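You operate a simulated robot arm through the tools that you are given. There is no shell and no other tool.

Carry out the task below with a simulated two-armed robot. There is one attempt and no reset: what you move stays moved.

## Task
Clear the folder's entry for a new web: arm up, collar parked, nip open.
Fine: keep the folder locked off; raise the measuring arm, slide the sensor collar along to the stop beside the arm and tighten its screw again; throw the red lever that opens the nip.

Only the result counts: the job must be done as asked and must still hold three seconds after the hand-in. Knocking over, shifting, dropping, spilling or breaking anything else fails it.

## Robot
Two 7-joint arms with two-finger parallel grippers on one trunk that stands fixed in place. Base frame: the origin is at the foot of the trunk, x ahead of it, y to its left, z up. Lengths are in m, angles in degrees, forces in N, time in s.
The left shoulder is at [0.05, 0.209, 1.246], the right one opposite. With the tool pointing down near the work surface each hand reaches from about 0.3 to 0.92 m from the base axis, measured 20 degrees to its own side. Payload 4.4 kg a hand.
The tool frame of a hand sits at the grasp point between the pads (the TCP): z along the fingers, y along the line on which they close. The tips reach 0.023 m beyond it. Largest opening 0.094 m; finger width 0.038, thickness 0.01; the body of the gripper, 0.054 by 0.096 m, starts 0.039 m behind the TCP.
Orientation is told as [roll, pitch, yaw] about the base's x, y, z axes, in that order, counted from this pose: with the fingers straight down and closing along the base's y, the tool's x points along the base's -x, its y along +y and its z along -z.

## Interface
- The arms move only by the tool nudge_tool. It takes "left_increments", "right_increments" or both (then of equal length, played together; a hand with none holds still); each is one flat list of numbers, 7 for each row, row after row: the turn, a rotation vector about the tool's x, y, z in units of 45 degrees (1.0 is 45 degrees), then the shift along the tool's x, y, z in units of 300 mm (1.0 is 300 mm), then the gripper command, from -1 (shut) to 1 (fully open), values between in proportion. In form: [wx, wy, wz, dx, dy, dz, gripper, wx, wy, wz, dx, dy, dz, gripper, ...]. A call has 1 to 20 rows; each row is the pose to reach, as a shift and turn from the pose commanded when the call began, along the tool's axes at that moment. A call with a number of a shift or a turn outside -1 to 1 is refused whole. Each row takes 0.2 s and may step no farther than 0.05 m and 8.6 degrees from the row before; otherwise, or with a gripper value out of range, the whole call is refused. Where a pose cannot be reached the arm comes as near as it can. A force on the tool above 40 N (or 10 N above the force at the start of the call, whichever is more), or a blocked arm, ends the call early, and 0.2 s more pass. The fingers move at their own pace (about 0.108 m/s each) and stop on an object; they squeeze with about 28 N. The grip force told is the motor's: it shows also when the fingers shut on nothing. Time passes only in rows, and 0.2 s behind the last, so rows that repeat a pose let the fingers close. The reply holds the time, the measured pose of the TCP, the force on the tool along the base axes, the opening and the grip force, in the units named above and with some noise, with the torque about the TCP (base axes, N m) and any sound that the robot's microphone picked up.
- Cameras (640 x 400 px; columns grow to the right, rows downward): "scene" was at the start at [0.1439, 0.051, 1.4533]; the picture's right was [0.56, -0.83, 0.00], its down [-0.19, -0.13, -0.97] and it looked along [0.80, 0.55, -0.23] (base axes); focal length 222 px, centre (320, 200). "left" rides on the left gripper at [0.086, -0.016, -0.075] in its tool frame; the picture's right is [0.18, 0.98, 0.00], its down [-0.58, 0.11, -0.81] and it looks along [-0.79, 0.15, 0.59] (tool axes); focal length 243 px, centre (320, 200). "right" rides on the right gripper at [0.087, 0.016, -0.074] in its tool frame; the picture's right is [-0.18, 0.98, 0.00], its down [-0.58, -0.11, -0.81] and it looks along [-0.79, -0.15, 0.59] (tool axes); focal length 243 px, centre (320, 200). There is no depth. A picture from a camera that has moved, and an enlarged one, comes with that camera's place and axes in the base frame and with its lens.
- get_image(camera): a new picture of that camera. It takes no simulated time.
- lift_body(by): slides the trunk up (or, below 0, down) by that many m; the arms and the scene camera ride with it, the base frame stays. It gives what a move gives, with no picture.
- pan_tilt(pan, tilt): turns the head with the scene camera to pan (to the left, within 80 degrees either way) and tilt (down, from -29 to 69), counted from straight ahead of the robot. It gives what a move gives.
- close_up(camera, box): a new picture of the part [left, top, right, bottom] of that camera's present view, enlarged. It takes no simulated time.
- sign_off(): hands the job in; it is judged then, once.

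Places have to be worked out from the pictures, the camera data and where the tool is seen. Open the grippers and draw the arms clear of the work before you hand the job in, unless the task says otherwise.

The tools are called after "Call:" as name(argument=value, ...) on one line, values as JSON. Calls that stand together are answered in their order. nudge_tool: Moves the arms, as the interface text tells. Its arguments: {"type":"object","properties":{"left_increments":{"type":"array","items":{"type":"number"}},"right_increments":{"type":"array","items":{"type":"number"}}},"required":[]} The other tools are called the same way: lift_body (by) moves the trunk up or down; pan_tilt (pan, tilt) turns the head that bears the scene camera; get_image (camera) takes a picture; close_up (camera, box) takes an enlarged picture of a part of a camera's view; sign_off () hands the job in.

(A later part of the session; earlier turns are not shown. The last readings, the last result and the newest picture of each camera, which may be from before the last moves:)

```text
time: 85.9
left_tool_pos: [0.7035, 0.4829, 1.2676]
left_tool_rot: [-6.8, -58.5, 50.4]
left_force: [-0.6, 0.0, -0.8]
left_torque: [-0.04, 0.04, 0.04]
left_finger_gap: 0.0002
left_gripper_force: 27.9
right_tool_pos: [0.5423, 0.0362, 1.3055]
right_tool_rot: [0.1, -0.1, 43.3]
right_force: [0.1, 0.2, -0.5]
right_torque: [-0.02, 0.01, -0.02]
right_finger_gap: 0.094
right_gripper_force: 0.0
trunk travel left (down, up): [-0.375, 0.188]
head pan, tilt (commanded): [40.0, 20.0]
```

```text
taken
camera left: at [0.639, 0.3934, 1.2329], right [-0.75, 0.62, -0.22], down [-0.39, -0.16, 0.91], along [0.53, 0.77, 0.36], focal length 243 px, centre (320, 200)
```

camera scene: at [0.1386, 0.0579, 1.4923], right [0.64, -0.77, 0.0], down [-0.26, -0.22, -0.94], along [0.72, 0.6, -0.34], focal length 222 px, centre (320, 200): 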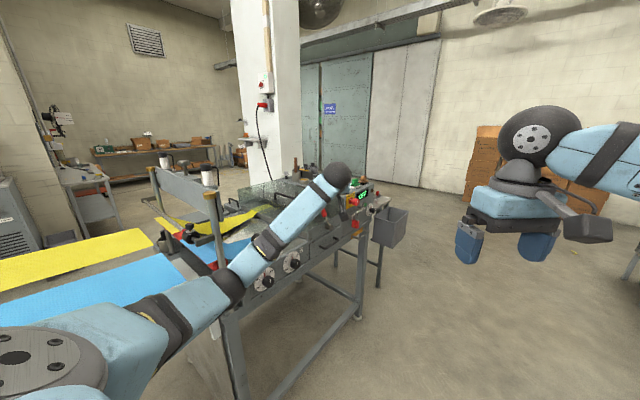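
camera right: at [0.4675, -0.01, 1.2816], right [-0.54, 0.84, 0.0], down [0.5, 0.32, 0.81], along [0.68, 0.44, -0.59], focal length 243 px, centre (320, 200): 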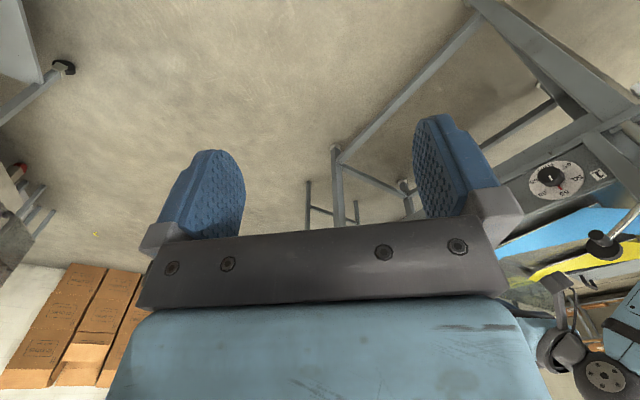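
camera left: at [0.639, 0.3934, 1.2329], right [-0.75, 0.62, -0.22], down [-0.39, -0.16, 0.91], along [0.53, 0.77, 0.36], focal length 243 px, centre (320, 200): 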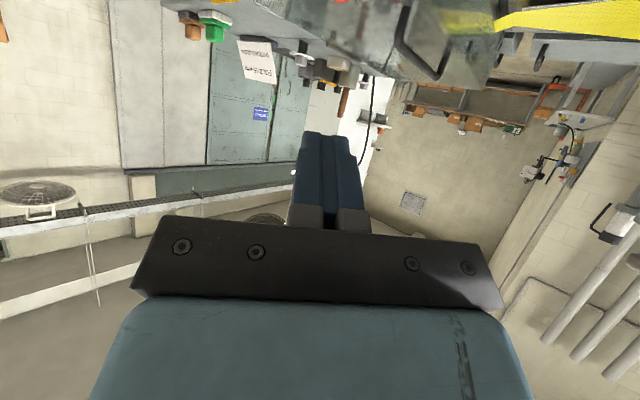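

Orientation is now heading ≈42°, tilt ≈59°. I advance about two thirds of the way toward the pre-push point and check clearances.

Call:
nudge_tool(left_increments=[0, 0, 0, 0.0263, 0.0273, 0.1044, -1, 0, 0, 0, 0.0526, 0.0546, 0.2089, -1, 0, 0, 0, 0.0788, 0.0819, 0.3133, -1, 0, 0, 0, 0.105, 0.1092, 0.4178, -1, 0, 0, 0, 0.1314, 0.1365, 0.5222, -1])

Call:
get_image(camera="left")

Call:
close_up(camera="scene", box=[150, 160, 390, 310])

```text
time: 87.1
left_tool_pos: [0.7597, 0.5882, 1.1487]
left_tool_rot: [-6.8, -58.7, 50.5]
left_force: [-0.2, -0.5, 0.3]
left_torque: [0.01, 0.05, -0.02]
left_finger_gap: 0.0
left_gripper_force: 28.6
right_tool_pos: [0.5412, 0.0366, 1.3067]
right_tool_rot: [0.1, 0.1, 43.3]
right_force: [0.2, 0.5, 0.1]
right_torque: [-0.01, 0.01, 0.0]
right_finger_gap: 0.0943
right_gripper_force: 0.0
trunk travel left (down, up): [-0.375, 0.188]
head pan, tilt (commanded): [40.0, 20.0]
```

```text
taken
camera left: at [0.6966, 0.498, 1.1144], right [-0.75, 0.63, -0.22], down [-0.39, -0.16, 0.91], along [0.53, 0.76, 0.36], focal length 243 px, centre (320, 200)
```

left: 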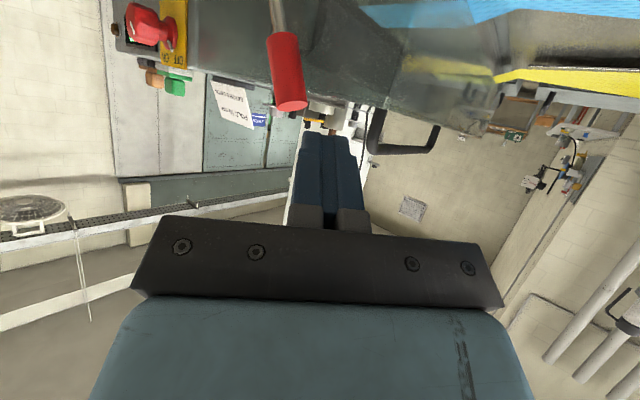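

```text
2.67 times, centred on (270, 235) of scene
camera zoom: at [0.1385, 0.0588, 1.4922], right [0.64, -0.77, 0.0], down [-0.26, -0.22, -0.94], along [0.72, 0.6, -0.34], focal length 591 px, centre (453, 107)
```

zoom: 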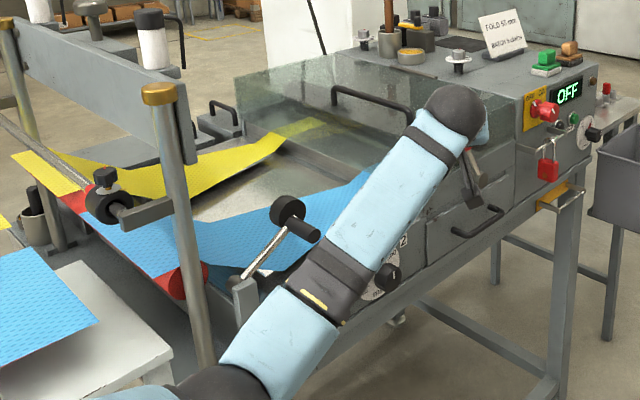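

The forearm is clear and the lever grip is well located: top (0.848, 0.645, 1.119), lower end (0.869, 1.074). I move to the pre-push point at its −x side.

Call:
nudge_tool(left_increments=[0, 0, 0, 0.0177, 0.0174, 0.0733, -1, 0, 0, 0, 0.0353, 0.0349, 0.1467, -1, 0, 0, 0, 0.053, 0.0523, 0.22, -1])

Call:
get_image(camera="left")

Call:
close_up(camera="scene", box=[280, 170, 400, 260])

```text
time: 87.9
left_tool_pos: [0.7859, 0.6297, 1.1005]
left_tool_rot: [-6.9, -58.7, 50.3]
left_force: [1.0, -0.2, 0.0]
left_torque: [0.0, -0.02, 0.03]
left_finger_gap: 0.0
left_gripper_force: 28.5
right_tool_pos: [0.5415, 0.0382, 1.3072]
right_tool_rot: [0.1, 0.0, 43.3]
right_force: [0.7, -0.1, 0.7]
right_torque: [0.03, -0.02, -0.01]
right_finger_gap: 0.0939
right_gripper_force: 0.0
trunk travel left (down, up): [-0.375, 0.188]
head pan, tilt (commanded): [40.0, 20.0]
```

```text
taken
camera left: at [0.7221, 0.5404, 1.0658], right [-0.75, 0.63, -0.22], down [-0.39, -0.16, 0.91], along [0.53, 0.76, 0.36], focal length 243 px, centre (320, 200)
```

left: 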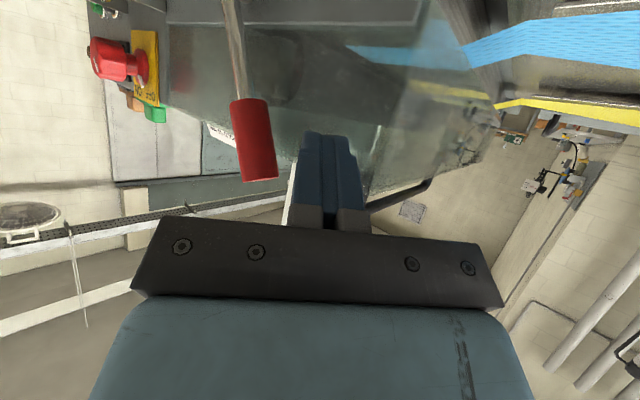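

```text
4.44 times, centred on (340, 215) of scene
camera zoom: at [0.1385, 0.0587, 1.4922], right [0.64, -0.77, 0.0], down [-0.26, -0.22, -0.94], along [0.72, 0.6, -0.34], focal length 984 px, centre (231, 133)
```

zoom: 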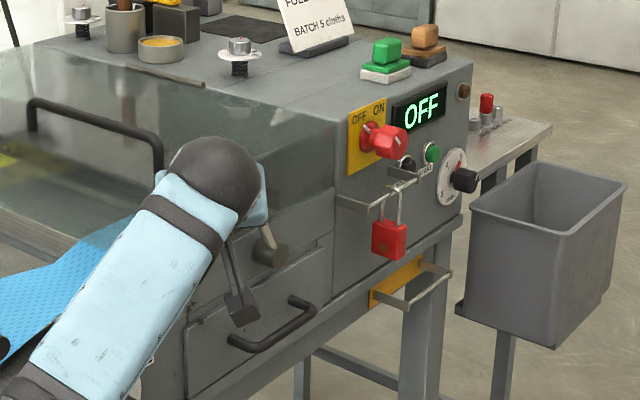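

The fingertips are beside the grip at the right height. I push toward +x in 8 mm steps.

Call:
nudge_tool(left_increments=[0, 0, 0, -0.0089, -0.0187, 0.0168, -1, 0, 0, 0, -0.0178, -0.0374, 0.0336, -1, 0, 0, 0, -0.0267, -0.0561, 0.0505, -1, 0, 0, 0, -0.0355, -0.0748, 0.0673, -1, 0, 0, 0, -0.0444, -0.0935, 0.0841, -1, 0, 0, 0, -0.0533, -0.1122, 0.101, -1, 0, 0, 0, -0.0622, -0.1309, 0.1178, -1, 0, 0, 0, -0.0711, -0.1496, 0.1346, -1])

Call:
get_image(camera="left")

Call:
close_up(camera="scene", box=[280, 170, 400, 260])

```text
time: 89.7
left_tool_pos: [0.849, 0.6297, 1.1027]
left_tool_rot: [-6.9, -58.7, 50.4]
left_force: [-3.3, 1.0, 2.4]
left_torque: [0.0, -0.06, 0.04]
left_finger_gap: 0.0
left_gripper_force: 27.8
right_tool_pos: [0.5405, 0.0374, 1.3077]
right_tool_rot: [-0.1, -0.1, 43.3]
right_force: [0.2, 0.7, -0.9]
right_torque: [-0.01, -0.03, 0.01]
right_finger_gap: 0.0939
right_gripper_force: 0.0
trunk travel left (down, up): [-0.375, 0.188]
head pan, tilt (commanded): [40.0, 20.0]
```

```text
taken
camera left: at [0.7852, 0.5399, 1.0677], right [-0.75, 0.63, -0.22], down [-0.39, -0.16, 0.91], along [0.53, 0.76, 0.36], focal length 243 px, centre (320, 200)
```

left: 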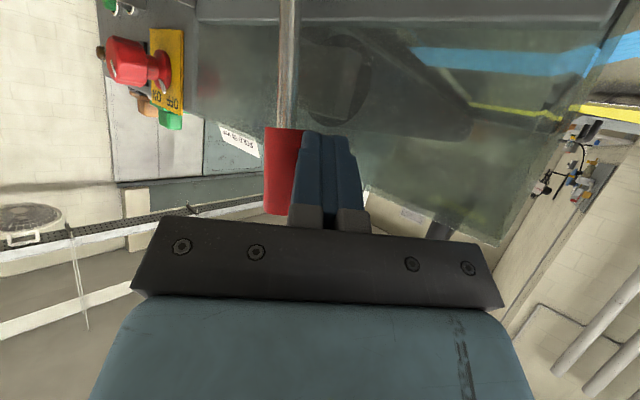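

```text
4.44 times, centred on (340, 215) of scene
camera zoom: at [0.1371, 0.058, 1.4924], right [0.64, -0.77, 0.0], down [-0.26, -0.22, -0.94], along [0.72, 0.6, -0.34], focal length 984 px, centre (231, 133)
```

zoom: 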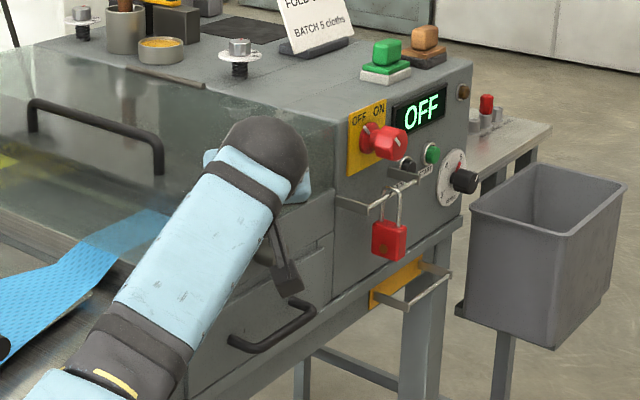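

The lever is moving with ~3 N. I keep pushing +x until it reaches its other end.

Call:
nudge_tool(left_increments=[0, 0, 0, -0.0089, -0.0187, 0.0168, -1, 0, 0, 0, -0.0178, -0.0374, 0.0336, -1, 0, 0, 0, -0.0267, -0.0561, 0.0505, -1, 0, 0, 0, -0.0355, -0.0748, 0.0673, -1, 0, 0, 0, -0.0444, -0.0935, 0.0841, -1, 0, 0, 0, -0.0533, -0.1122, 0.101, -1, 0, 0, 0, -0.0622, -0.1309, 0.1178, -1])

Call:
get_image(camera="left")

Call:
close_up(camera="scene", box=[280, 170, 400, 260])

```text
time: 91.3
left_tool_pos: [0.9059, 0.6303, 1.1015]
left_tool_rot: [-6.8, -58.7, 50.4]
left_force: [-2.1, 1.2, -2.0]
left_torque: [0.0, 0.02, 0.06]
left_finger_gap: 0.0
left_gripper_force: 27.9
right_tool_pos: [0.5404, 0.0372, 1.3077]
right_tool_rot: [0.0, -0.1, 43.3]
right_force: [-0.2, 0.9, 0.2]
right_torque: [0.01, 0.02, 0.0]
right_finger_gap: 0.094
right_gripper_force: 0.1
trunk travel left (down, up): [-0.375, 0.188]
head pan, tilt (commanded): [40.0, 20.0]
```

```text
taken
camera left: at [0.8414, 0.54, 1.0665], right [-0.75, 0.63, -0.22], down [-0.39, -0.15, 0.91], along [0.53, 0.76, 0.36], focal length 243 px, centre (320, 200)
```

left: 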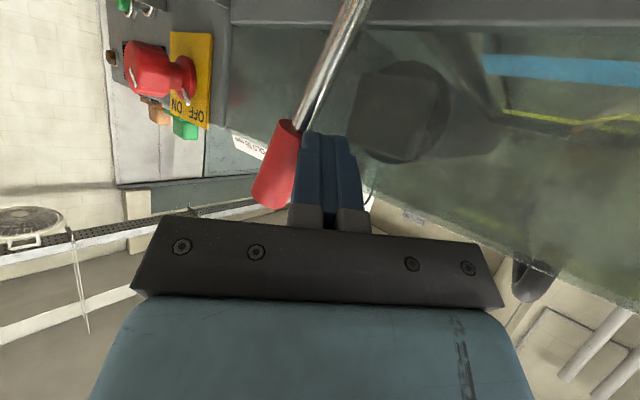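

```text
4.44 times, centred on (340, 215) of scene
camera zoom: at [0.1379, 0.0585, 1.4922], right [0.64, -0.77, 0.0], down [-0.26, -0.22, -0.94], along [0.72, 0.6, -0.34], focal length 984 px, centre (231, 133)
```

zoom: 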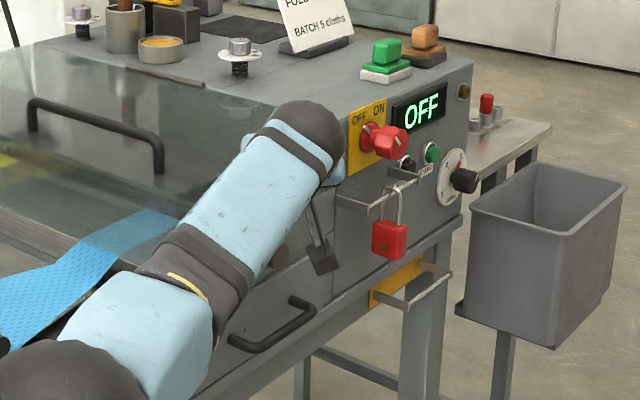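

The lever now leans toward +x and still moves freely (2 N). I continue in smaller steps until it stops.

Call:
nudge_tool(left_increments=[0, 0, 0, -0.0056, -0.0117, 0.0105, -1, 0, 0, 0, -0.0111, -0.0234, 0.021, -1, 0, 0, 0, -0.0167, -0.0351, 0.0315, -1, 0, 0, 0, -0.0222, -0.0467, 0.042, -1, 0, 0, 0, -0.0278, -0.0584, 0.0526, -1, 0, 0, 0, -0.0333, -0.0701, 0.0631, -1])

Call:
get_image(camera="left")

Call:
close_up(camera="scene", box=[280, 170, 400, 260])

```text
time: 92.7
left_tool_pos: [0.9252, 0.6294, 1.1042]
left_tool_rot: [-6.9, -58.8, 50.5]
left_force: [-2.8, 0.0, 0.1]
left_torque: [0.03, 0.02, -0.01]
left_finger_gap: 0.0001
left_gripper_force: 27.6
left hand out of reach, approached as far as the arm can: row 5, 6
right_tool_pos: [0.5413, 0.038, 1.3079]
right_tool_rot: [0.0, -0.1, 43.3]
right_force: [0.1, 0.3, -0.8]
right_torque: [0.02, 0.01, 0.01]
right_finger_gap: 0.0939
right_gripper_force: 0.0
trunk travel left (down, up): [-0.375, 0.188]
head pan, tilt (commanded): [40.0, 20.0]
```

```text
taken
camera left: at [0.8616, 0.5396, 1.0688], right [-0.75, 0.63, -0.22], down [-0.39, -0.16, 0.91], along [0.53, 0.76, 0.36], focal length 243 px, centre (320, 200)
```

left: 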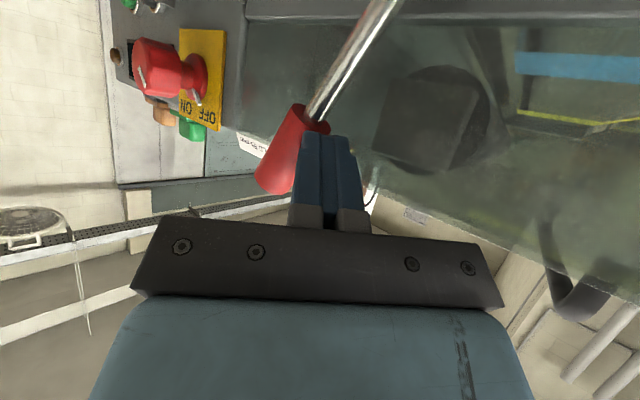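

```text
4.44 times, centred on (340, 215) of scene
camera zoom: at [0.1376, 0.0581, 1.4924], right [0.64, -0.77, 0.0], down [-0.26, -0.22, -0.94], along [0.72, 0.6, -0.34], focal length 984 px, centre (231, 133)
```

zoom: 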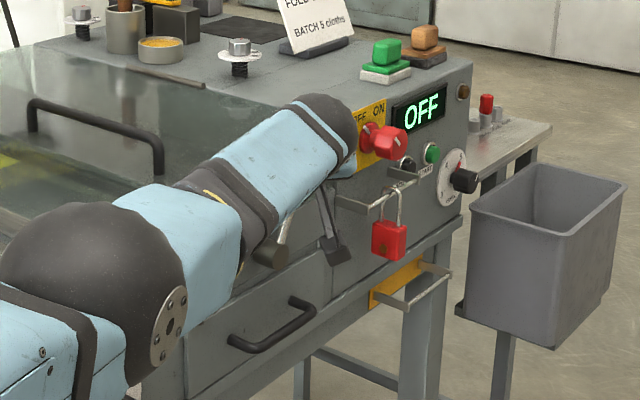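

The arm is at its reach limit (x≈0.925) with the lever at about +32°. To check whether it has more travel, I back off, go lower on the lever's rod, and push there.

Call:
nudge_tool(left_increments=[0, 0, 0, 0.037, 0.078, -0.07, -1, 0, 0, 0, 0.1, 0.09, -0.03, -1, 0, 0, 0, 0.17, 0.1, 0.01, -1])

Call:
get_image(camera="left")

Call:
close_up(camera="scene", box=[280, 170, 400, 260])

```text
time: 93.5
left_tool_pos: [0.8918, 0.6322, 1.054]
left_tool_rot: [-6.9, -58.6, 50.3]
left_force: [-0.7, 0.5, 0.0]
left_torque: [0.01, 0.04, -0.02]
left_finger_gap: 0.0
left_gripper_force: 28.3
right_tool_pos: [0.541, 0.0392, 1.3073]
right_tool_rot: [0.0, 0.0, 43.5]
right_force: [0.2, -0.2, 0.3]
right_torque: [-0.01, 0.02, -0.02]
right_finger_gap: 0.0938
right_gripper_force: 0.1
trunk travel left (down, up): [-0.375, 0.188]
head pan, tilt (commanded): [40.0, 20.0]
```

```text
taken
camera left: at [0.8266, 0.5428, 1.02], right [-0.75, 0.63, -0.22], down [-0.39, -0.15, 0.91], along [0.53, 0.76, 0.36], focal length 243 px, centre (320, 200)
```

left: 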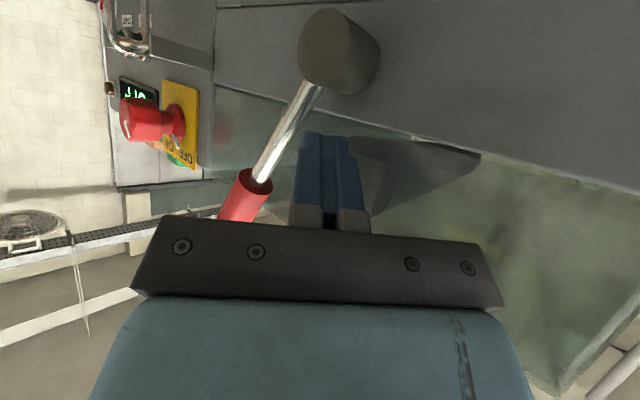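

```text
4.44 times, centred on (340, 215) of scene
camera zoom: at [0.1391, 0.0597, 1.4921], right [0.64, -0.77, 0.0], down [-0.26, -0.22, -0.94], along [0.72, 0.6, -0.34], focal length 984 px, centre (231, 133)
```

zoom: 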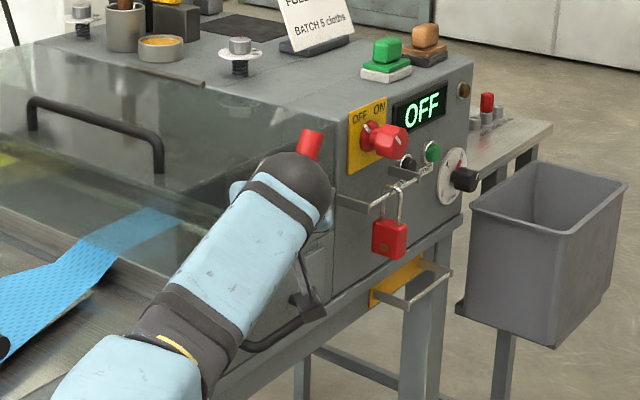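

The lever stays where I left it. I push on the rod at this lower point.

Call:
nudge_tool(left_increments=[0, 0, 0, -0.0067, -0.014, 0.0126, -1, 0, 0, 0, -0.0133, -0.028, 0.0252, -1, 0, 0, 0, -0.02, -0.042, 0.0379, -1, 0, 0, 0, -0.0266, -0.0561, 0.0505, -1, 0, 0, 0, -0.0333, -0.0701, 0.0631, -1, 0, 0, 0, -0.04, -0.0841, 0.0757, -1])

Call:
get_image(camera="left")

Call:
close_up(camera="scene", box=[280, 170, 400, 260])

```text
time: 94.6
left_tool_pos: [0.9087, 0.6324, 1.0562]
left_tool_rot: [-6.3, -58.5, 50.2]
left_force: [-27.2, -7.6, 6.1]
left_torque: [0.07, -0.07, 0.13]
left_finger_gap: 0.0
left_gripper_force: 28.2
left hand out of reach, approached as far as the arm can: row 5
right_tool_pos: [0.5378, 0.0357, 1.3096]
right_tool_rot: [-0.1, -0.2, 43.3]
right_force: [-0.1, 0.5, 0.1]
right_torque: [0.0, -0.01, -0.01]
right_finger_gap: 0.094
right_gripper_force: 0.0
trunk travel left (down, up): [-0.375, 0.188]
head pan, tilt (commanded): [40.0, 20.0]
stopped in row 5 (left hand): the force on the tool passed its limit at 45 N (the readings are from after the stop); the commanded pose is now the measured one
```

```text
taken
camera left: at [0.8448, 0.5413, 1.0219], right [-0.75, 0.62, -0.21], down [-0.39, -0.16, 0.91], along [0.53, 0.77, 0.36], focal length 243 px, centre (320, 200)
```

left: 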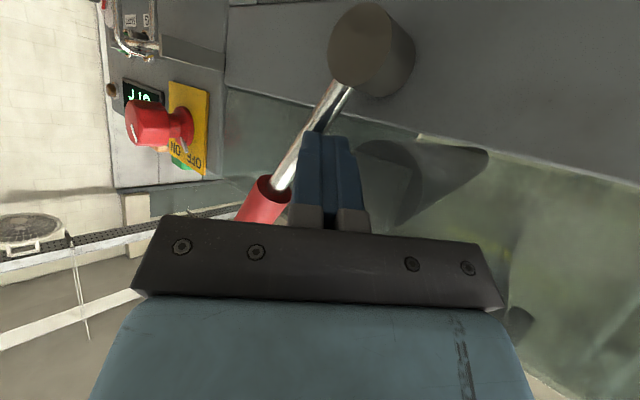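

```text
4.44 times, centred on (340, 215) of scene
camera zoom: at [0.1331, 0.0558, 1.4932], right [0.64, -0.77, 0.0], down [-0.26, -0.22, -0.94], along [0.72, 0.6, -0.34], focal length 984 px, centre (231, 133)
```

zoom: 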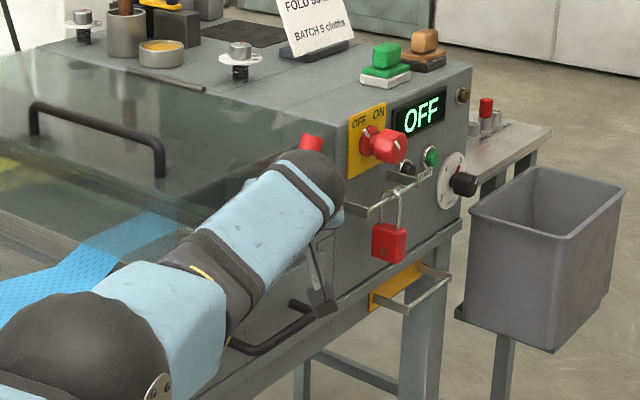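

A hard stop (45 N): the lever has reached its end. I back off in −x/−y and check that it stays.

Call:
nudge_tool(left_increments=[0, 0, 0, 0.02, 0.042, -0.038, -1, 0, 0, 0, 0.03, 0.05, -0.12, -1, 0, 0, 0, 0.03, 0.05, -0.25, -1, 0, 0, 0, 0.02, 0.05, -0.38, -1, 0, 0, 0, 0, 0.05, -0.5, -1])

Call:
get_image(camera="left")

Call:
get_image(camera="scene")

Call:
close_up(camera="scene", box=[280, 170, 400, 260])

```text
time: 95.8
left_tool_pos: [0.8053, 0.5557, 1.1298]
left_tool_rot: [-6.2, -58.2, 50.0]
left_force: [0.3, -0.1, -0.5]
left_torque: [-0.01, 0.0, 0.0]
left_finger_gap: 0.0001
left_gripper_force: 27.8
right_tool_pos: [0.5414, 0.0367, 1.3073]
right_tool_rot: [0.2, -0.1, 43.4]
right_force: [-0.7, 0.0, 0.3]
right_torque: [-0.02, -0.04, 0.02]
right_finger_gap: 0.0939
right_gripper_force: 0.0
trunk travel left (down, up): [-0.375, 0.188]
head pan, tilt (commanded): [40.0, 20.0]
```

```text
taken
camera left: at [0.7405, 0.4662, 1.095], right [-0.75, 0.62, -0.21], down [-0.39, -0.16, 0.91], along [0.53, 0.77, 0.36], focal length 243 px, centre (320, 200)
```

left: 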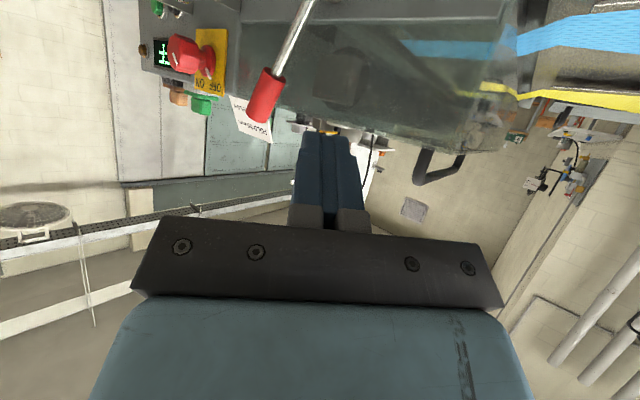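

```text
taken
camera scene: at [0.1377, 0.0577, 1.4924], right [0.64, -0.77, 0.0], down [-0.26, -0.22, -0.94], along [0.72, 0.6, -0.34], focal length 222 px, centre (320, 200)
```

scene: 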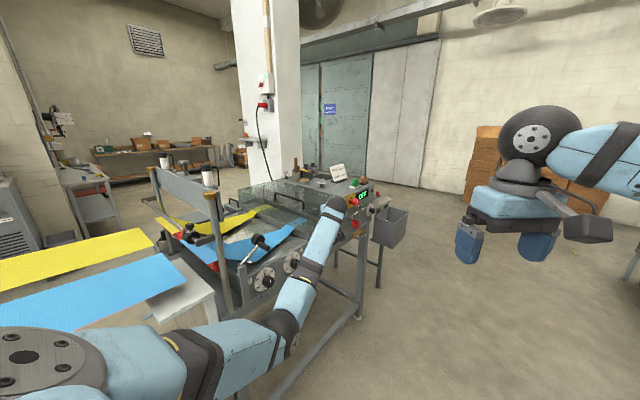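

```text
4.44 times, centred on (340, 215) of scene
camera zoom: at [0.1377, 0.0577, 1.4924], right [0.64, -0.77, 0.0], down [-0.26, -0.22, -0.94], along [0.72, 0.6, -0.34], focal length 984 px, centre (231, 133)
```

zoom: 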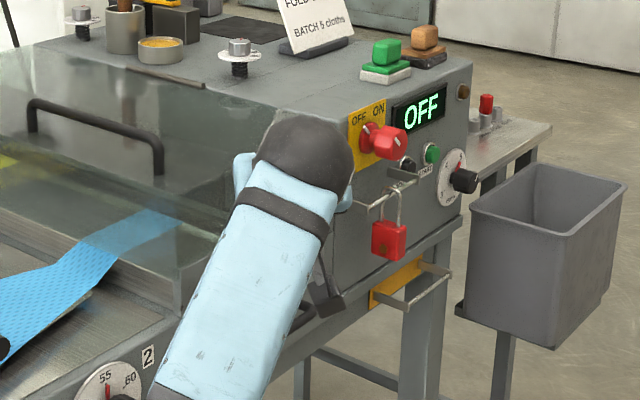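

The lever stays thrown to the +x side. Now I bring the hand back to the heading 90° / tilt 45° orientation in front of the measuring arm to raise it again.

Call:
nudge_tool(left_increments=[-0.105, 0.032, -0.0707, 0.0185, 0.053, -0.093, -1, -0.21, 0.064, -0.1414, 0.037, 0.106, -0.186, -1, -0.315, 0.096, -0.212, 0.0555, 0.159, -0.279, -1, -0.42, 0.128, -0.2827, 0.074, 0.2125, -0.372, -0.5, -0.5256, 0.16, -0.3534, 0.0925, 0.2656, -0.465, 0, -0.631, 0.192, -0.424, 0.111, 0.3188, -0.558, 0.2, -0.736, 0.2244, -0.4947, 0.1295, 0.372, -0.651, 0.2, -0.841, 0.2565, -0.5654, 0.148, 0.425, -0.744, 0.2])

Call:
get_image(camera="left")

Call:
get_image(camera="scene")

```text
time: 97.6
left_tool_pos: [0.5631, 0.4992, 1.2015]
left_tool_rot: [0.5, -45.0, 89.9]
left_force: [-0.4, -0.5, -0.3]
left_torque: [0.04, 0.0, -0.01]
left_finger_gap: 0.0563
left_gripper_force: 0.2
right_tool_pos: [0.5413, 0.0367, 1.3077]
right_tool_rot: [0.1, -0.1, 43.3]
right_force: [-0.7, 0.3, -0.4]
right_torque: [-0.01, -0.01, 0.02]
right_finger_gap: 0.094
right_gripper_force: 0.0
trunk travel left (down, up): [-0.375, 0.188]
head pan, tilt (commanded): [40.0, 20.0]
```

```text
taken
camera left: at [0.5792, 0.3857, 1.1916], right [-0.98, -0.13, -0.12], down [-0.1, -0.16, 0.98], along [-0.15, 0.98, 0.14], focal length 243 px, centre (320, 200)
```

left: 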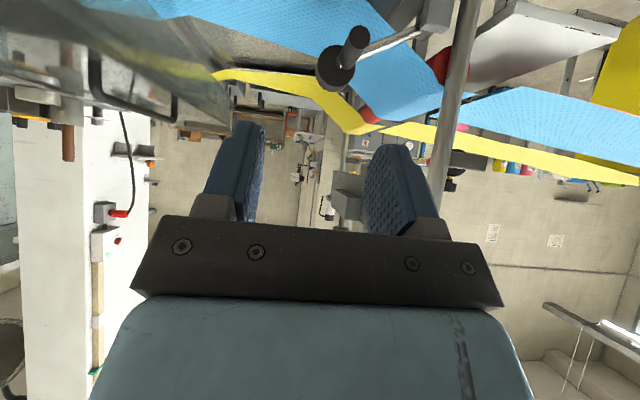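

```text
taken
camera scene: at [0.1375, 0.0579, 1.4924], right [0.64, -0.77, 0.0], down [-0.26, -0.22, -0.94], along [0.72, 0.6, -0.34], focal length 222 px, centre (320, 200)
```

scene: 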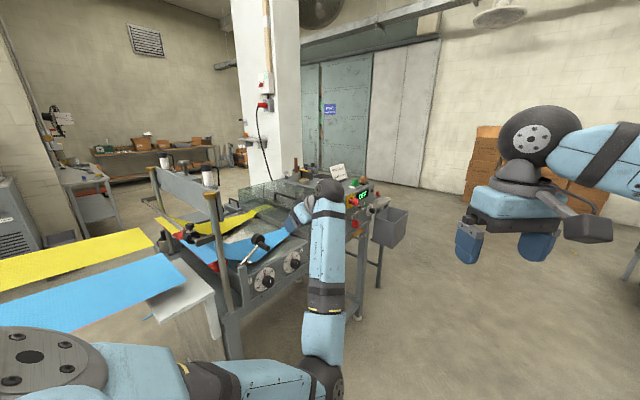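

The handle end is now at about (0.530, 0.622, 1.074) (≈25° up). I move in along the finger axis to straddle it again.

Call:
nudge_tool(left_increments=[0, 0, 0, -0.0177, 0.0367, 0.114, 0.2, 0, 0, 0, -0.0353, 0.0733, 0.2287, 0.2, 0, 0, 0, -0.053, 0.11, 0.343, 0.2])

Call:
get_image(camera="left")

Call:
close_up(camera="scene", box=[170, 190, 340, 300])

```text
time: 98.4
left_tool_pos: [0.5308, 0.586, 1.1381]
left_tool_rot: [0.5, -45.0, 89.8]
left_force: [-0.6, 0.0, -1.0]
left_torque: [-0.02, 0.02, 0.0]
left_finger_gap: 0.0565
left_gripper_force: 0.0
right_tool_pos: [0.5406, 0.0393, 1.3071]
right_tool_rot: [0.0, 0.0, 43.3]
right_force: [0.2, 0.4, -0.4]
right_torque: [0.0, -0.03, 0.01]
right_finger_gap: 0.0939
right_gripper_force: 0.0
trunk travel left (down, up): [-0.375, 0.188]
head pan, tilt (commanded): [40.0, 20.0]
```

```text
taken
camera left: at [0.5475, 0.4721, 1.1289], right [-0.98, -0.13, -0.12], down [-0.1, -0.16, 0.98], along [-0.15, 0.98, 0.14], focal length 243 px, centre (320, 200)
```

left: 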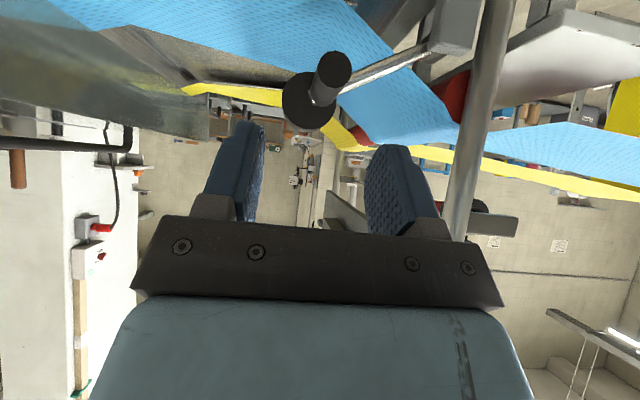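

```text
3.64 times, centred on (255, 245) of scene
camera zoom: at [0.138, 0.0593, 1.4923], right [0.64, -0.77, 0.0], down [-0.26, -0.22, -0.94], along [0.72, 0.6, -0.34], focal length 805 px, centre (556, 36)
```

zoom: 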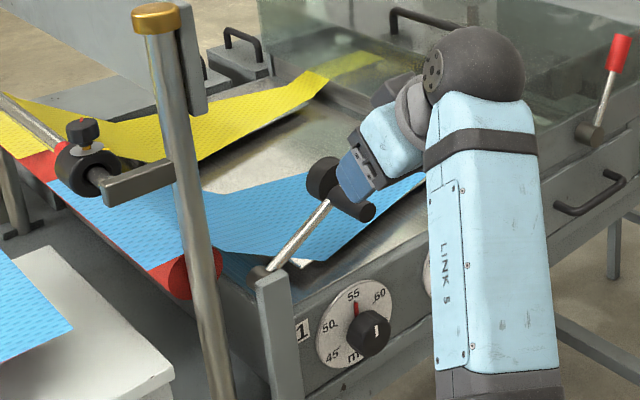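

Good clear view: the lever leans right, and the measuring arm is at ~25°. I advance onto the handle.

Call:
nudge_tool(left_increments=[0, 0, 0, 0, 0.004, 0.09, 0.2, 0, 0, 0, 0, 0.008, 0.18, 0.2, 0, 0, 0, 0, 0.011, 0.26, 0.2])

Call:
get_image(camera="left")

```text
time: 99.2
left_tool_pos: [0.527, 0.639, 1.0823]
left_tool_rot: [0.5, -45.0, 89.7]
left_force: [-0.1, -0.6, -0.5]
left_torque: [0.04, 0.01, -0.03]
left_finger_gap: 0.0561
left_gripper_force: 0.1
right_tool_pos: [0.5415, 0.0379, 1.3074]
right_tool_rot: [0.0, -0.1, 43.2]
right_force: [0.6, 0.3, -0.1]
right_torque: [-0.01, 0.0, -0.05]
right_finger_gap: 0.0943
right_gripper_force: 0.2
trunk travel left (down, up): [-0.375, 0.188]
head pan, tilt (commanded): [40.0, 20.0]
```

```text
taken
camera left: at [0.5436, 0.5257, 1.0738], right [-0.98, -0.13, -0.12], down [-0.1, -0.16, 0.98], along [-0.15, 0.98, 0.14], focal length 243 px, centre (320, 200)
```

left: 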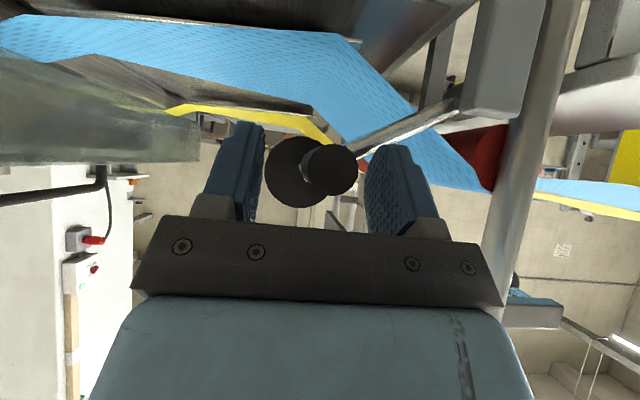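

The handle is between the fingers. I close and raise it along the arc from ~25° to ~89°.

Call:
nudge_tool(left_increments=[0, 0, 0, 0, 0.003, 0, -0.4, 0, 0, 0, 0, 0.003, 0, -1, 0, 0, 0, 0, 0.003, 0, -1, 0, 0, 0, -0.0288, 0.0227, -0.0288, -1, 0, 0, 0, -0.0549, 0.0507, -0.0549, -1, 0, 0, 0, -0.0783, 0.0833, -0.0783, -1, 0, 0, 0, -0.0981, 0.1207, -0.0981, -1, 0, 0, 0, -0.1141, 0.1613, -0.1141, -1, 0, 0, 0, -0.1259, 0.2047, -0.1259, -1, 0, 0, 0, -0.1332, 0.25, -0.1332, -1])

Call:
get_image(camera="left")

Call:
close_up(camera="scene", box=[170, 190, 340, 300])

```text
time: 101.4
left_tool_pos: [0.4533, 0.6382, 1.1402]
left_tool_rot: [0.5, -45.0, 89.7]
left_force: [4.1, 6.3, 1.2]
left_torque: [-0.22, -0.35, -0.05]
left_finger_gap: 0.0197
left_gripper_force: 44.9
right_tool_pos: [0.5413, 0.0377, 1.3077]
right_tool_rot: [0.0, 0.0, 43.4]
right_force: [0.6, 1.1, -0.5]
right_torque: [0.01, 0.01, -0.01]
right_finger_gap: 0.0938
right_gripper_force: 0.1
trunk travel left (down, up): [-0.375, 0.188]
head pan, tilt (commanded): [40.0, 20.0]
```

```text
taken
camera left: at [0.4696, 0.5245, 1.1313], right [-0.98, -0.13, -0.12], down [-0.1, -0.16, 0.98], along [-0.15, 0.98, 0.14], focal length 243 px, centre (320, 200)
```

left: 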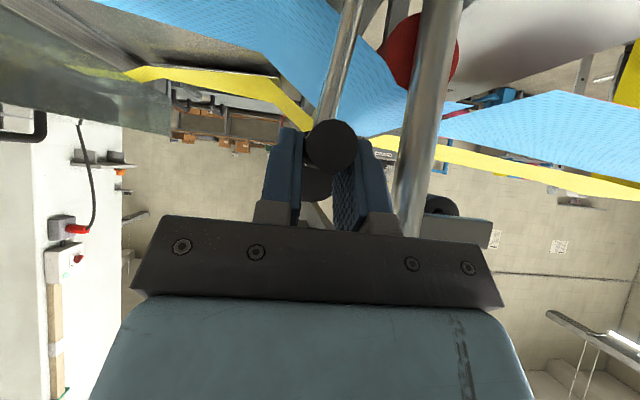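

```text
3.64 times, centred on (255, 245) of scene
camera zoom: at [0.1387, 0.0595, 1.4922], right [0.64, -0.77, 0.0], down [-0.26, -0.22, -0.94], along [0.72, 0.6, -0.34], focal length 805 px, centre (556, 36)
```

zoom: 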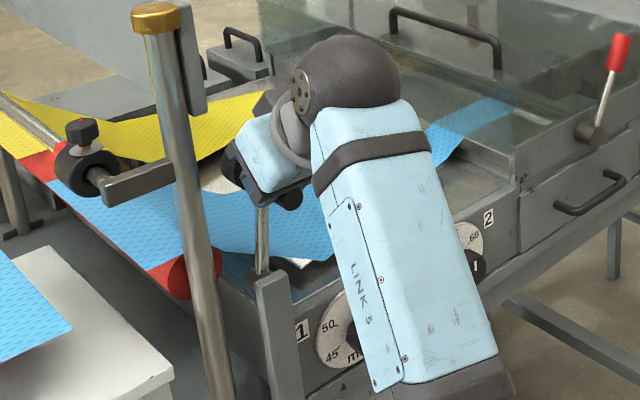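

At ~81°. I push on gently to its end stop.

Call:
nudge_tool(left_increments=[0, 0, 0, -0.002, 0.02, -0.002, -1, 0, 0, 0, -0.003, 0.04, -0.003, -1, 0, 0, 0, -0.003, 0.055, -0.003, -1, 0, 0, 0, -0.002, 0.07, -0.002, -1, 0, 0, 0, -0.001, 0.085, -0.001, -1])

Call:
get_image(camera="left")

```text
time: 102.3
left_tool_pos: [0.4407, 0.6388, 1.1421]
left_tool_rot: [0.0, -45.2, 89.6]
left_force: [21.4, 3.9, -3.4]
left_torque: [0.84, -0.47, 0.52]
left_finger_gap: 0.0195
left_gripper_force: 45.5
right_tool_pos: [0.5433, 0.0383, 1.3049]
right_tool_rot: [0.1, 0.1, 43.4]
right_force: [0.3, 0.0, 0.7]
right_torque: [-0.02, -0.04, -0.01]
right_finger_gap: 0.0939
right_gripper_force: 0.0
trunk travel left (down, up): [-0.375, 0.188]
head pan, tilt (commanded): [40.0, 20.0]
stopped in row 4 (left hand): the force on the tool passed its limit at 46 N (the readings are from after the stop); the commanded pose is now the measured one
```

```text
taken
camera left: at [0.4549, 0.5241, 1.1327], right [-0.98, -0.12, -0.13], down [-0.11, -0.16, 0.98], along [-0.14, 0.98, 0.15], focal length 243 px, centre (320, 200)
```

left: 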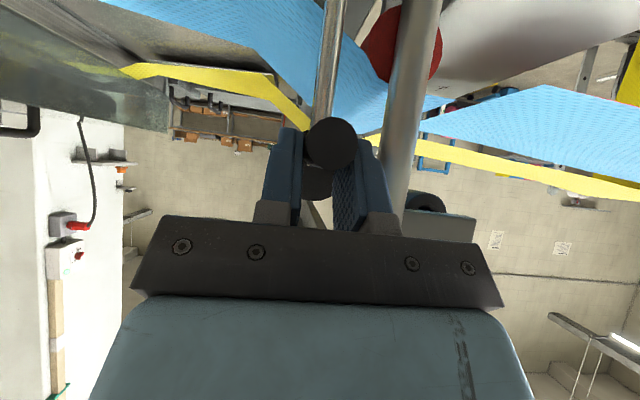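

Stop reached again at vertical. I relieve, open narrowly (avoiding the post), and withdraw.

Call:
nudge_tool(left_increments=[0, 0, 0, 0, -0.003, 0, -1, 0, 0, 0, 0, -0.003, 0, -0.6, 0, 0, 0, 0, -0.003, 0, -0.3, 0, 0, 0, 0, -0.003, 0, -0.2, 0, 0, 0, 0, -0.003, -0.06, -0.2, 0, 0, 0, 0, -0.003, -0.16, -0.2, 0, 0, 0, 0, -0.003, -0.3, -0.2, 0, 0, 0, 0, -0.003, -0.44, -0.2])

Call:
get_image(camera="left")

Call:
close_up(camera="scene", box=[170, 190, 340, 300])

Call:
get_image(camera="scene")

```text
time: 104.1
left_tool_pos: [0.4357, 0.5431, 1.2375]
left_tool_rot: [0.1, -45.3, 89.8]
left_force: [0.7, -0.4, 0.6]
left_torque: [0.0, -0.01, 0.02]
left_finger_gap: 0.0377
left_gripper_force: 0.0
right_tool_pos: [0.5414, 0.0356, 1.3067]
right_tool_rot: [0.1, -0.1, 43.4]
right_force: [-0.8, -0.1, 0.4]
right_torque: [0.02, 0.01, -0.02]
right_finger_gap: 0.0939
right_gripper_force: 0.1
trunk travel left (down, up): [-0.375, 0.188]
head pan, tilt (commanded): [40.0, 20.0]
```

```text
taken
camera left: at [0.4525, 0.4285, 1.228], right [-0.98, -0.13, -0.13], down [-0.11, -0.16, 0.98], along [-0.15, 0.98, 0.15], focal length 243 px, centre (320, 200)
```

left: 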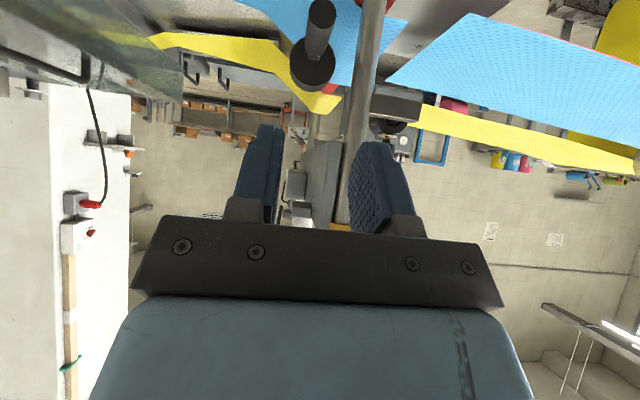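

```text
3.64 times, centred on (255, 245) of scene
camera zoom: at [0.1377, 0.057, 1.4923], right [0.64, -0.77, 0.0], down [-0.26, -0.22, -0.94], along [0.72, 0.6, -0.34], focal length 805 px, centre (556, 36)
```

zoom: 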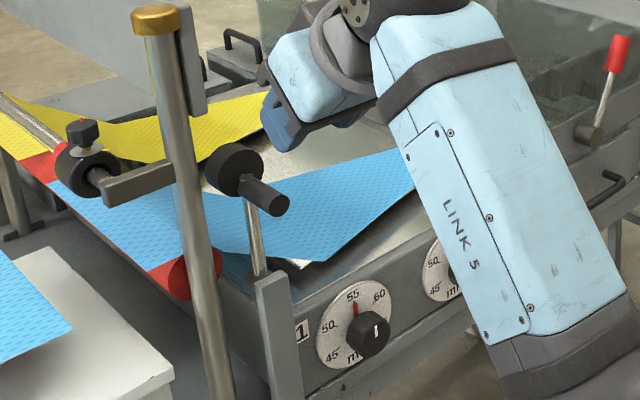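

```text
taken
camera scene: at [0.1377, 0.057, 1.4923], right [0.64, -0.77, 0.0], down [-0.26, -0.22, -0.94], along [0.72, 0.6, -0.34], focal length 222 px, centre (320, 200)
```

scene: 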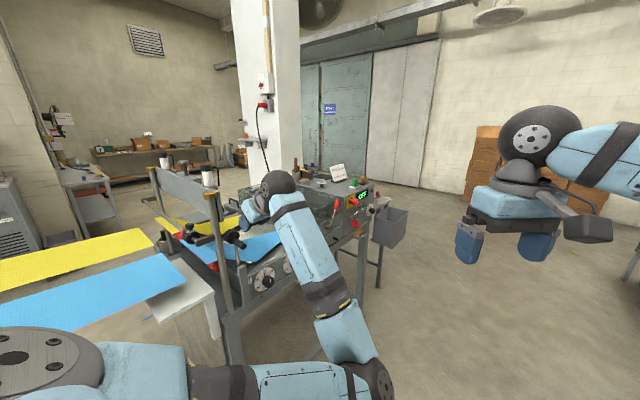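

The measuring arm is up and stays. Now back to the collar: I raise the trunk by 0.17 m and then reorient the hand in free space.

Call:
lift_body(by=0.17)

Call:
nudge_tool(left_increments=[0, 0.17, 0, 0.02, 0, -0.03, 0, 0, 0.34, 0, 0.04, 0, -0.06, 0, 0, 0.51, 0, 0.06, 0, -0.09, 0, 0, 0.68, 0, 0.08, 0, -0.12, 0, 0, 0.85, 0, 0.1, 0, -0.15, 0, 0, 1, 0, 0.12, 0, -0.18, 0])

Call:
get_image(camera="scene")

```text
time: 106.1
left_tool_pos: [0.4372, 0.5448, 1.406]
left_tool_rot: [0.1, -45.3, 89.8]
left_force: [0.1, 0.3, -0.2]
left_torque: [0.01, -0.01, -0.01]
left_finger_gap: 0.0376
left_gripper_force: 0.1
right_tool_pos: [0.5425, 0.0375, 1.4772]
right_tool_rot: [0.2, -0.1, 43.4]
right_force: [0.7, 0.1, 0.6]
right_torque: [-0.01, 0.03, 0.01]
right_finger_gap: 0.0939
right_gripper_force: 0.0
trunk travel left (down, up): [-0.545, 0.018]
head pan, tilt (commanded): [40.0, 20.0]
```

```text
time: 107.5
left_tool_pos: [0.4354, 0.4956, 1.4185]
left_tool_rot: [0.0, -0.1, 89.9]
left_force: [0.8, -0.1, -0.1]
left_torque: [-0.03, 0.0, 0.01]
left_finger_gap: 0.047
left_gripper_force: 0.0
left hand out of reach, approached as far as the arm can: row 6
right_tool_pos: [0.5421, 0.0372, 1.4772]
right_tool_rot: [0.0, -0.1, 43.3]
right_force: [0.9, 0.8, 0.2]
right_torque: [-0.01, -0.01, 0.02]
right_finger_gap: 0.0939
right_gripper_force: 0.0
trunk travel left (down, up): [-0.545, 0.018]
head pan, tilt (commanded): [40.0, 20.0]
```

```text
taken
camera scene: at [0.1376, 0.059, 1.6622], right [0.64, -0.77, 0.0], down [-0.26, -0.22, -0.94], along [0.72, 0.6, -0.34], focal length 222 px, centre (320, 200)
```

scene: 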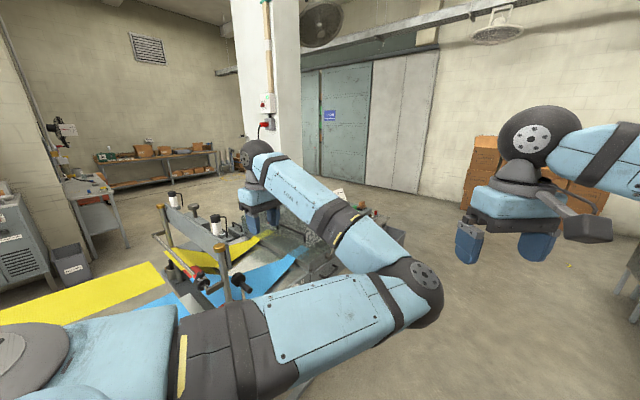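

The elbow is now on the right side (different branch). I rotate the yaw back stepwise toward −40° and see how the posture develops.

Call:
nudge_tool(left_increments=[0, 0, 0.17, 0.01, 0, 0, 0, 0, 0, 0.34, 0.02, 0, 0, 0, 0, 0, 0.51, 0.03, 0, 0, 0, 0, 0, 0.68, 0.04, 0, 0, 0, 0, 0, 0.85, 0.05, 0, 0, 0, 0, 0, 1, 0.06, 0, 0, 0])

Call:
nudge_tool(left_increments=[0, 0, 0.17, 0, 0, 0, 0, 0, 0, 0.34, 0, 0, 0, 0, 0, 0, 0.51, 0, 0, 0, 0, 0, 0, 0.68, 0, 0, 0, 0, 0, 0, 0.85, 0, 0, 0, 0, 0, 0, 1, 0, 0, 0, 0])

Call:
get_image(camera="scene")

```text
time: 108.9
left_tool_pos: [0.4377, 0.4962, 1.4193]
left_tool_rot: [0.3, -0.2, 44.7]
left_force: [-0.6, 0.0, -1.0]
left_torque: [-0.01, 0.01, 0.0]
left_finger_gap: 0.0469
left_gripper_force: 0.0
left hand out of reach, approached as far as the arm can: row 1, 2, 3, 4, 5, 6
right_tool_pos: [0.5412, 0.0367, 1.4782]
right_tool_rot: [0.1, -0.1, 43.5]
right_force: [0.5, 0.7, -0.6]
right_torque: [0.02, 0.0, 0.03]
right_finger_gap: 0.0942
right_gripper_force: 0.1
trunk travel left (down, up): [-0.545, 0.018]
head pan, tilt (commanded): [40.0, 20.0]
```

```text
time: 110.3
left_tool_pos: [0.4373, 0.4951, 1.4188]
left_tool_rot: [0.4, 0.0, -0.3]
left_force: [0.0, -0.3, -0.2]
left_torque: [-0.01, -0.01, -0.01]
left_finger_gap: 0.0471
left_gripper_force: 0.1
right_tool_pos: [0.5417, 0.0378, 1.4769]
right_tool_rot: [0.1, -0.2, 43.4]
right_force: [0.2, 0.0, 0.3]
right_torque: [-0.02, 0.01, -0.04]
right_finger_gap: 0.094
right_gripper_force: 0.1
trunk travel left (down, up): [-0.545, 0.018]
head pan, tilt (commanded): [40.0, 20.0]
```

```text
taken
camera scene: at [0.138, 0.0584, 1.6623], right [0.64, -0.77, 0.0], down [-0.26, -0.22, -0.94], along [0.72, 0.6, -0.34], focal length 222 px, centre (320, 200)
```

scene: 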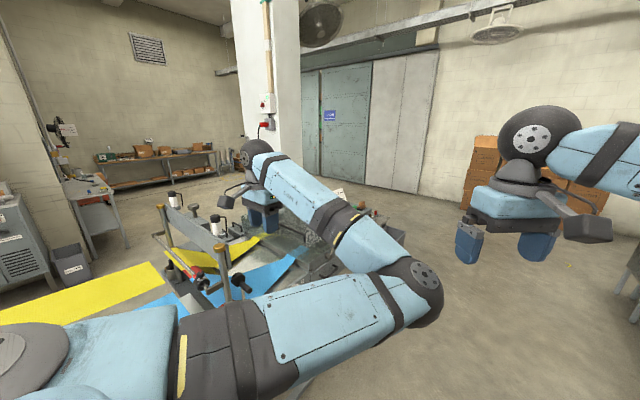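

Yaw 0 reached. I move over the collar at a safe height (0.34, 0.72, 1.42).

Call:
nudge_tool(left_increments=[0, 0, 0, 0.054, 0.125, 0, 0, 0, 0, 0, 0.108, 0.25, 0, 0, 0, 0, 0, 0.1615, 0.375, 0, 0, 0, 0, 0, 0.215, 0.5, 0, 0, 0, 0, 0, 0.269, 0.625, 0, 0, 0, 0, 0, 0.323, 0.75, 0, 0])

Call:
pan_tilt(pan=62, tilt=25)

Call:
get_image(camera="scene")

Call:
get_image(camera="left")

```text
time: 111.7
left_tool_pos: [0.3417, 0.7239, 1.4209]
left_tool_rot: [0.1, 0.0, -0.2]
left_force: [-0.9, -0.1, -0.1]
left_torque: [-0.04, -0.01, 0.01]
left_finger_gap: 0.0472
left_gripper_force: 0.2
right_tool_pos: [0.5399, 0.0384, 1.4775]
right_tool_rot: [0.0, 0.1, 43.4]
right_force: [-0.5, 0.4, 0.0]
right_torque: [-0.03, -0.01, -0.02]
right_finger_gap: 0.0937
right_gripper_force: 0.1
trunk travel left (down, up): [-0.545, 0.018]
head pan, tilt (commanded): [40.0, 20.0]
```

```text
time: 112.5
left_tool_pos: [0.3423, 0.7208, 1.4224]
left_tool_rot: [0.3, 0.0, -0.1]
left_force: [0.0, -0.1, 0.7]
left_torque: [-0.03, 0.0, 0.0]
left_finger_gap: 0.0469
left_gripper_force: 0.0
right_tool_pos: [0.5406, 0.036, 1.4763]
right_tool_rot: [0.1, -0.1, 43.3]
right_force: [-0.4, 0.0, 0.2]
right_torque: [0.02, 0.02, -0.01]
right_finger_gap: 0.094
right_gripper_force: 0.0
trunk travel left (down, up): [-0.545, 0.018]
head pan, tilt (commanded): [62.0, 25.0]
```

```text
taken
camera scene: at [0.1102, 0.0792, 1.6542], right [0.88, -0.47, 0.0], down [-0.2, -0.37, -0.91], along [0.43, 0.8, -0.42], focal length 222 px, centre (320, 200)
```

scene: 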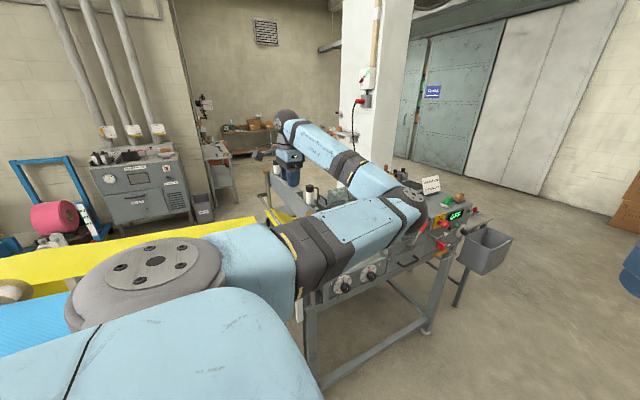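

```text
taken
camera left: at [0.2561, 0.7038, 1.4959], right [-0.18, 0.98, 0.0], down [0.58, 0.1, 0.81], along [0.79, 0.15, -0.59], focal length 243 px, centre (320, 200)
```

left: 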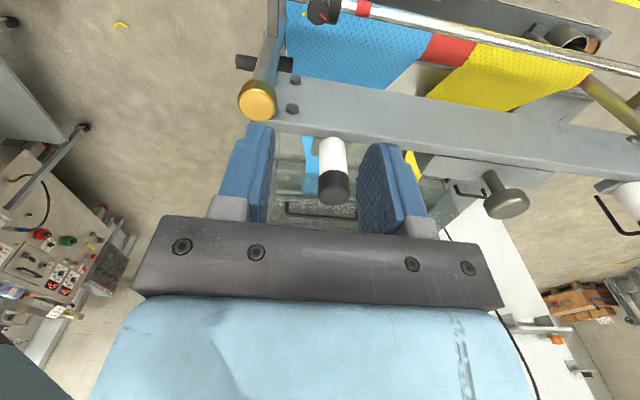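

The forearm now comes from the +x side; for the tilted grips I'd rather have the earlier elbow-left posture. Rotating the yaw further negative should push the elbow back to the left; I try that at this safe height.

Call:
nudge_tool(left_increments=[0, 0, 0.17, 0, 0, 0, 0, 0, 0, 0.34, 0, 0, 0, 0, 0, 0, 0.51, 0, 0, 0, 0, 0, 0, 0.68, 0, 0, 0, 0, 0, 0, 0.85, 0, 0, 0, 0, 0, 0, 1, 0, 0, 0, 0])

Call:
get_image(camera="scene")

```text
time: 113.9
left_tool_pos: [0.3404, 0.7208, 1.4213]
left_tool_rot: [0.1, 0.2, -45.3]
left_force: [0.1, 0.1, -0.4]
left_torque: [0.0, 0.0, -0.02]
left_finger_gap: 0.047
left_gripper_force: 0.0
right_tool_pos: [0.5412, 0.0376, 1.4765]
right_tool_rot: [0.1, -0.1, 43.4]
right_force: [-0.2, -0.6, -0.8]
right_torque: [0.0, 0.0, 0.03]
right_finger_gap: 0.0938
right_gripper_force: 0.0
trunk travel left (down, up): [-0.545, 0.018]
head pan, tilt (commanded): [62.0, 25.0]
```

```text
taken
camera scene: at [0.1099, 0.08, 1.6542], right [0.88, -0.47, 0.0], down [-0.2, -0.37, -0.91], along [0.43, 0.8, -0.42], focal length 222 px, centre (320, 200)
```

scene: 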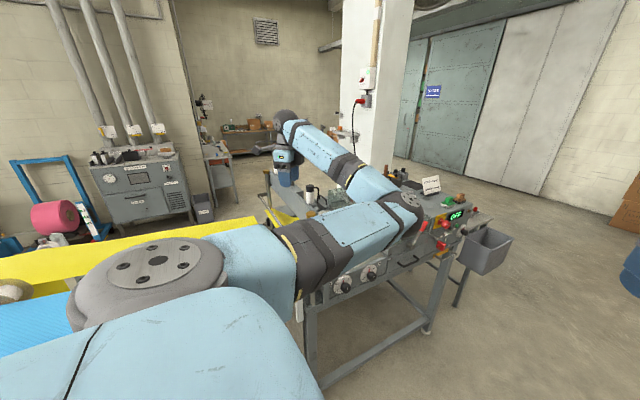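

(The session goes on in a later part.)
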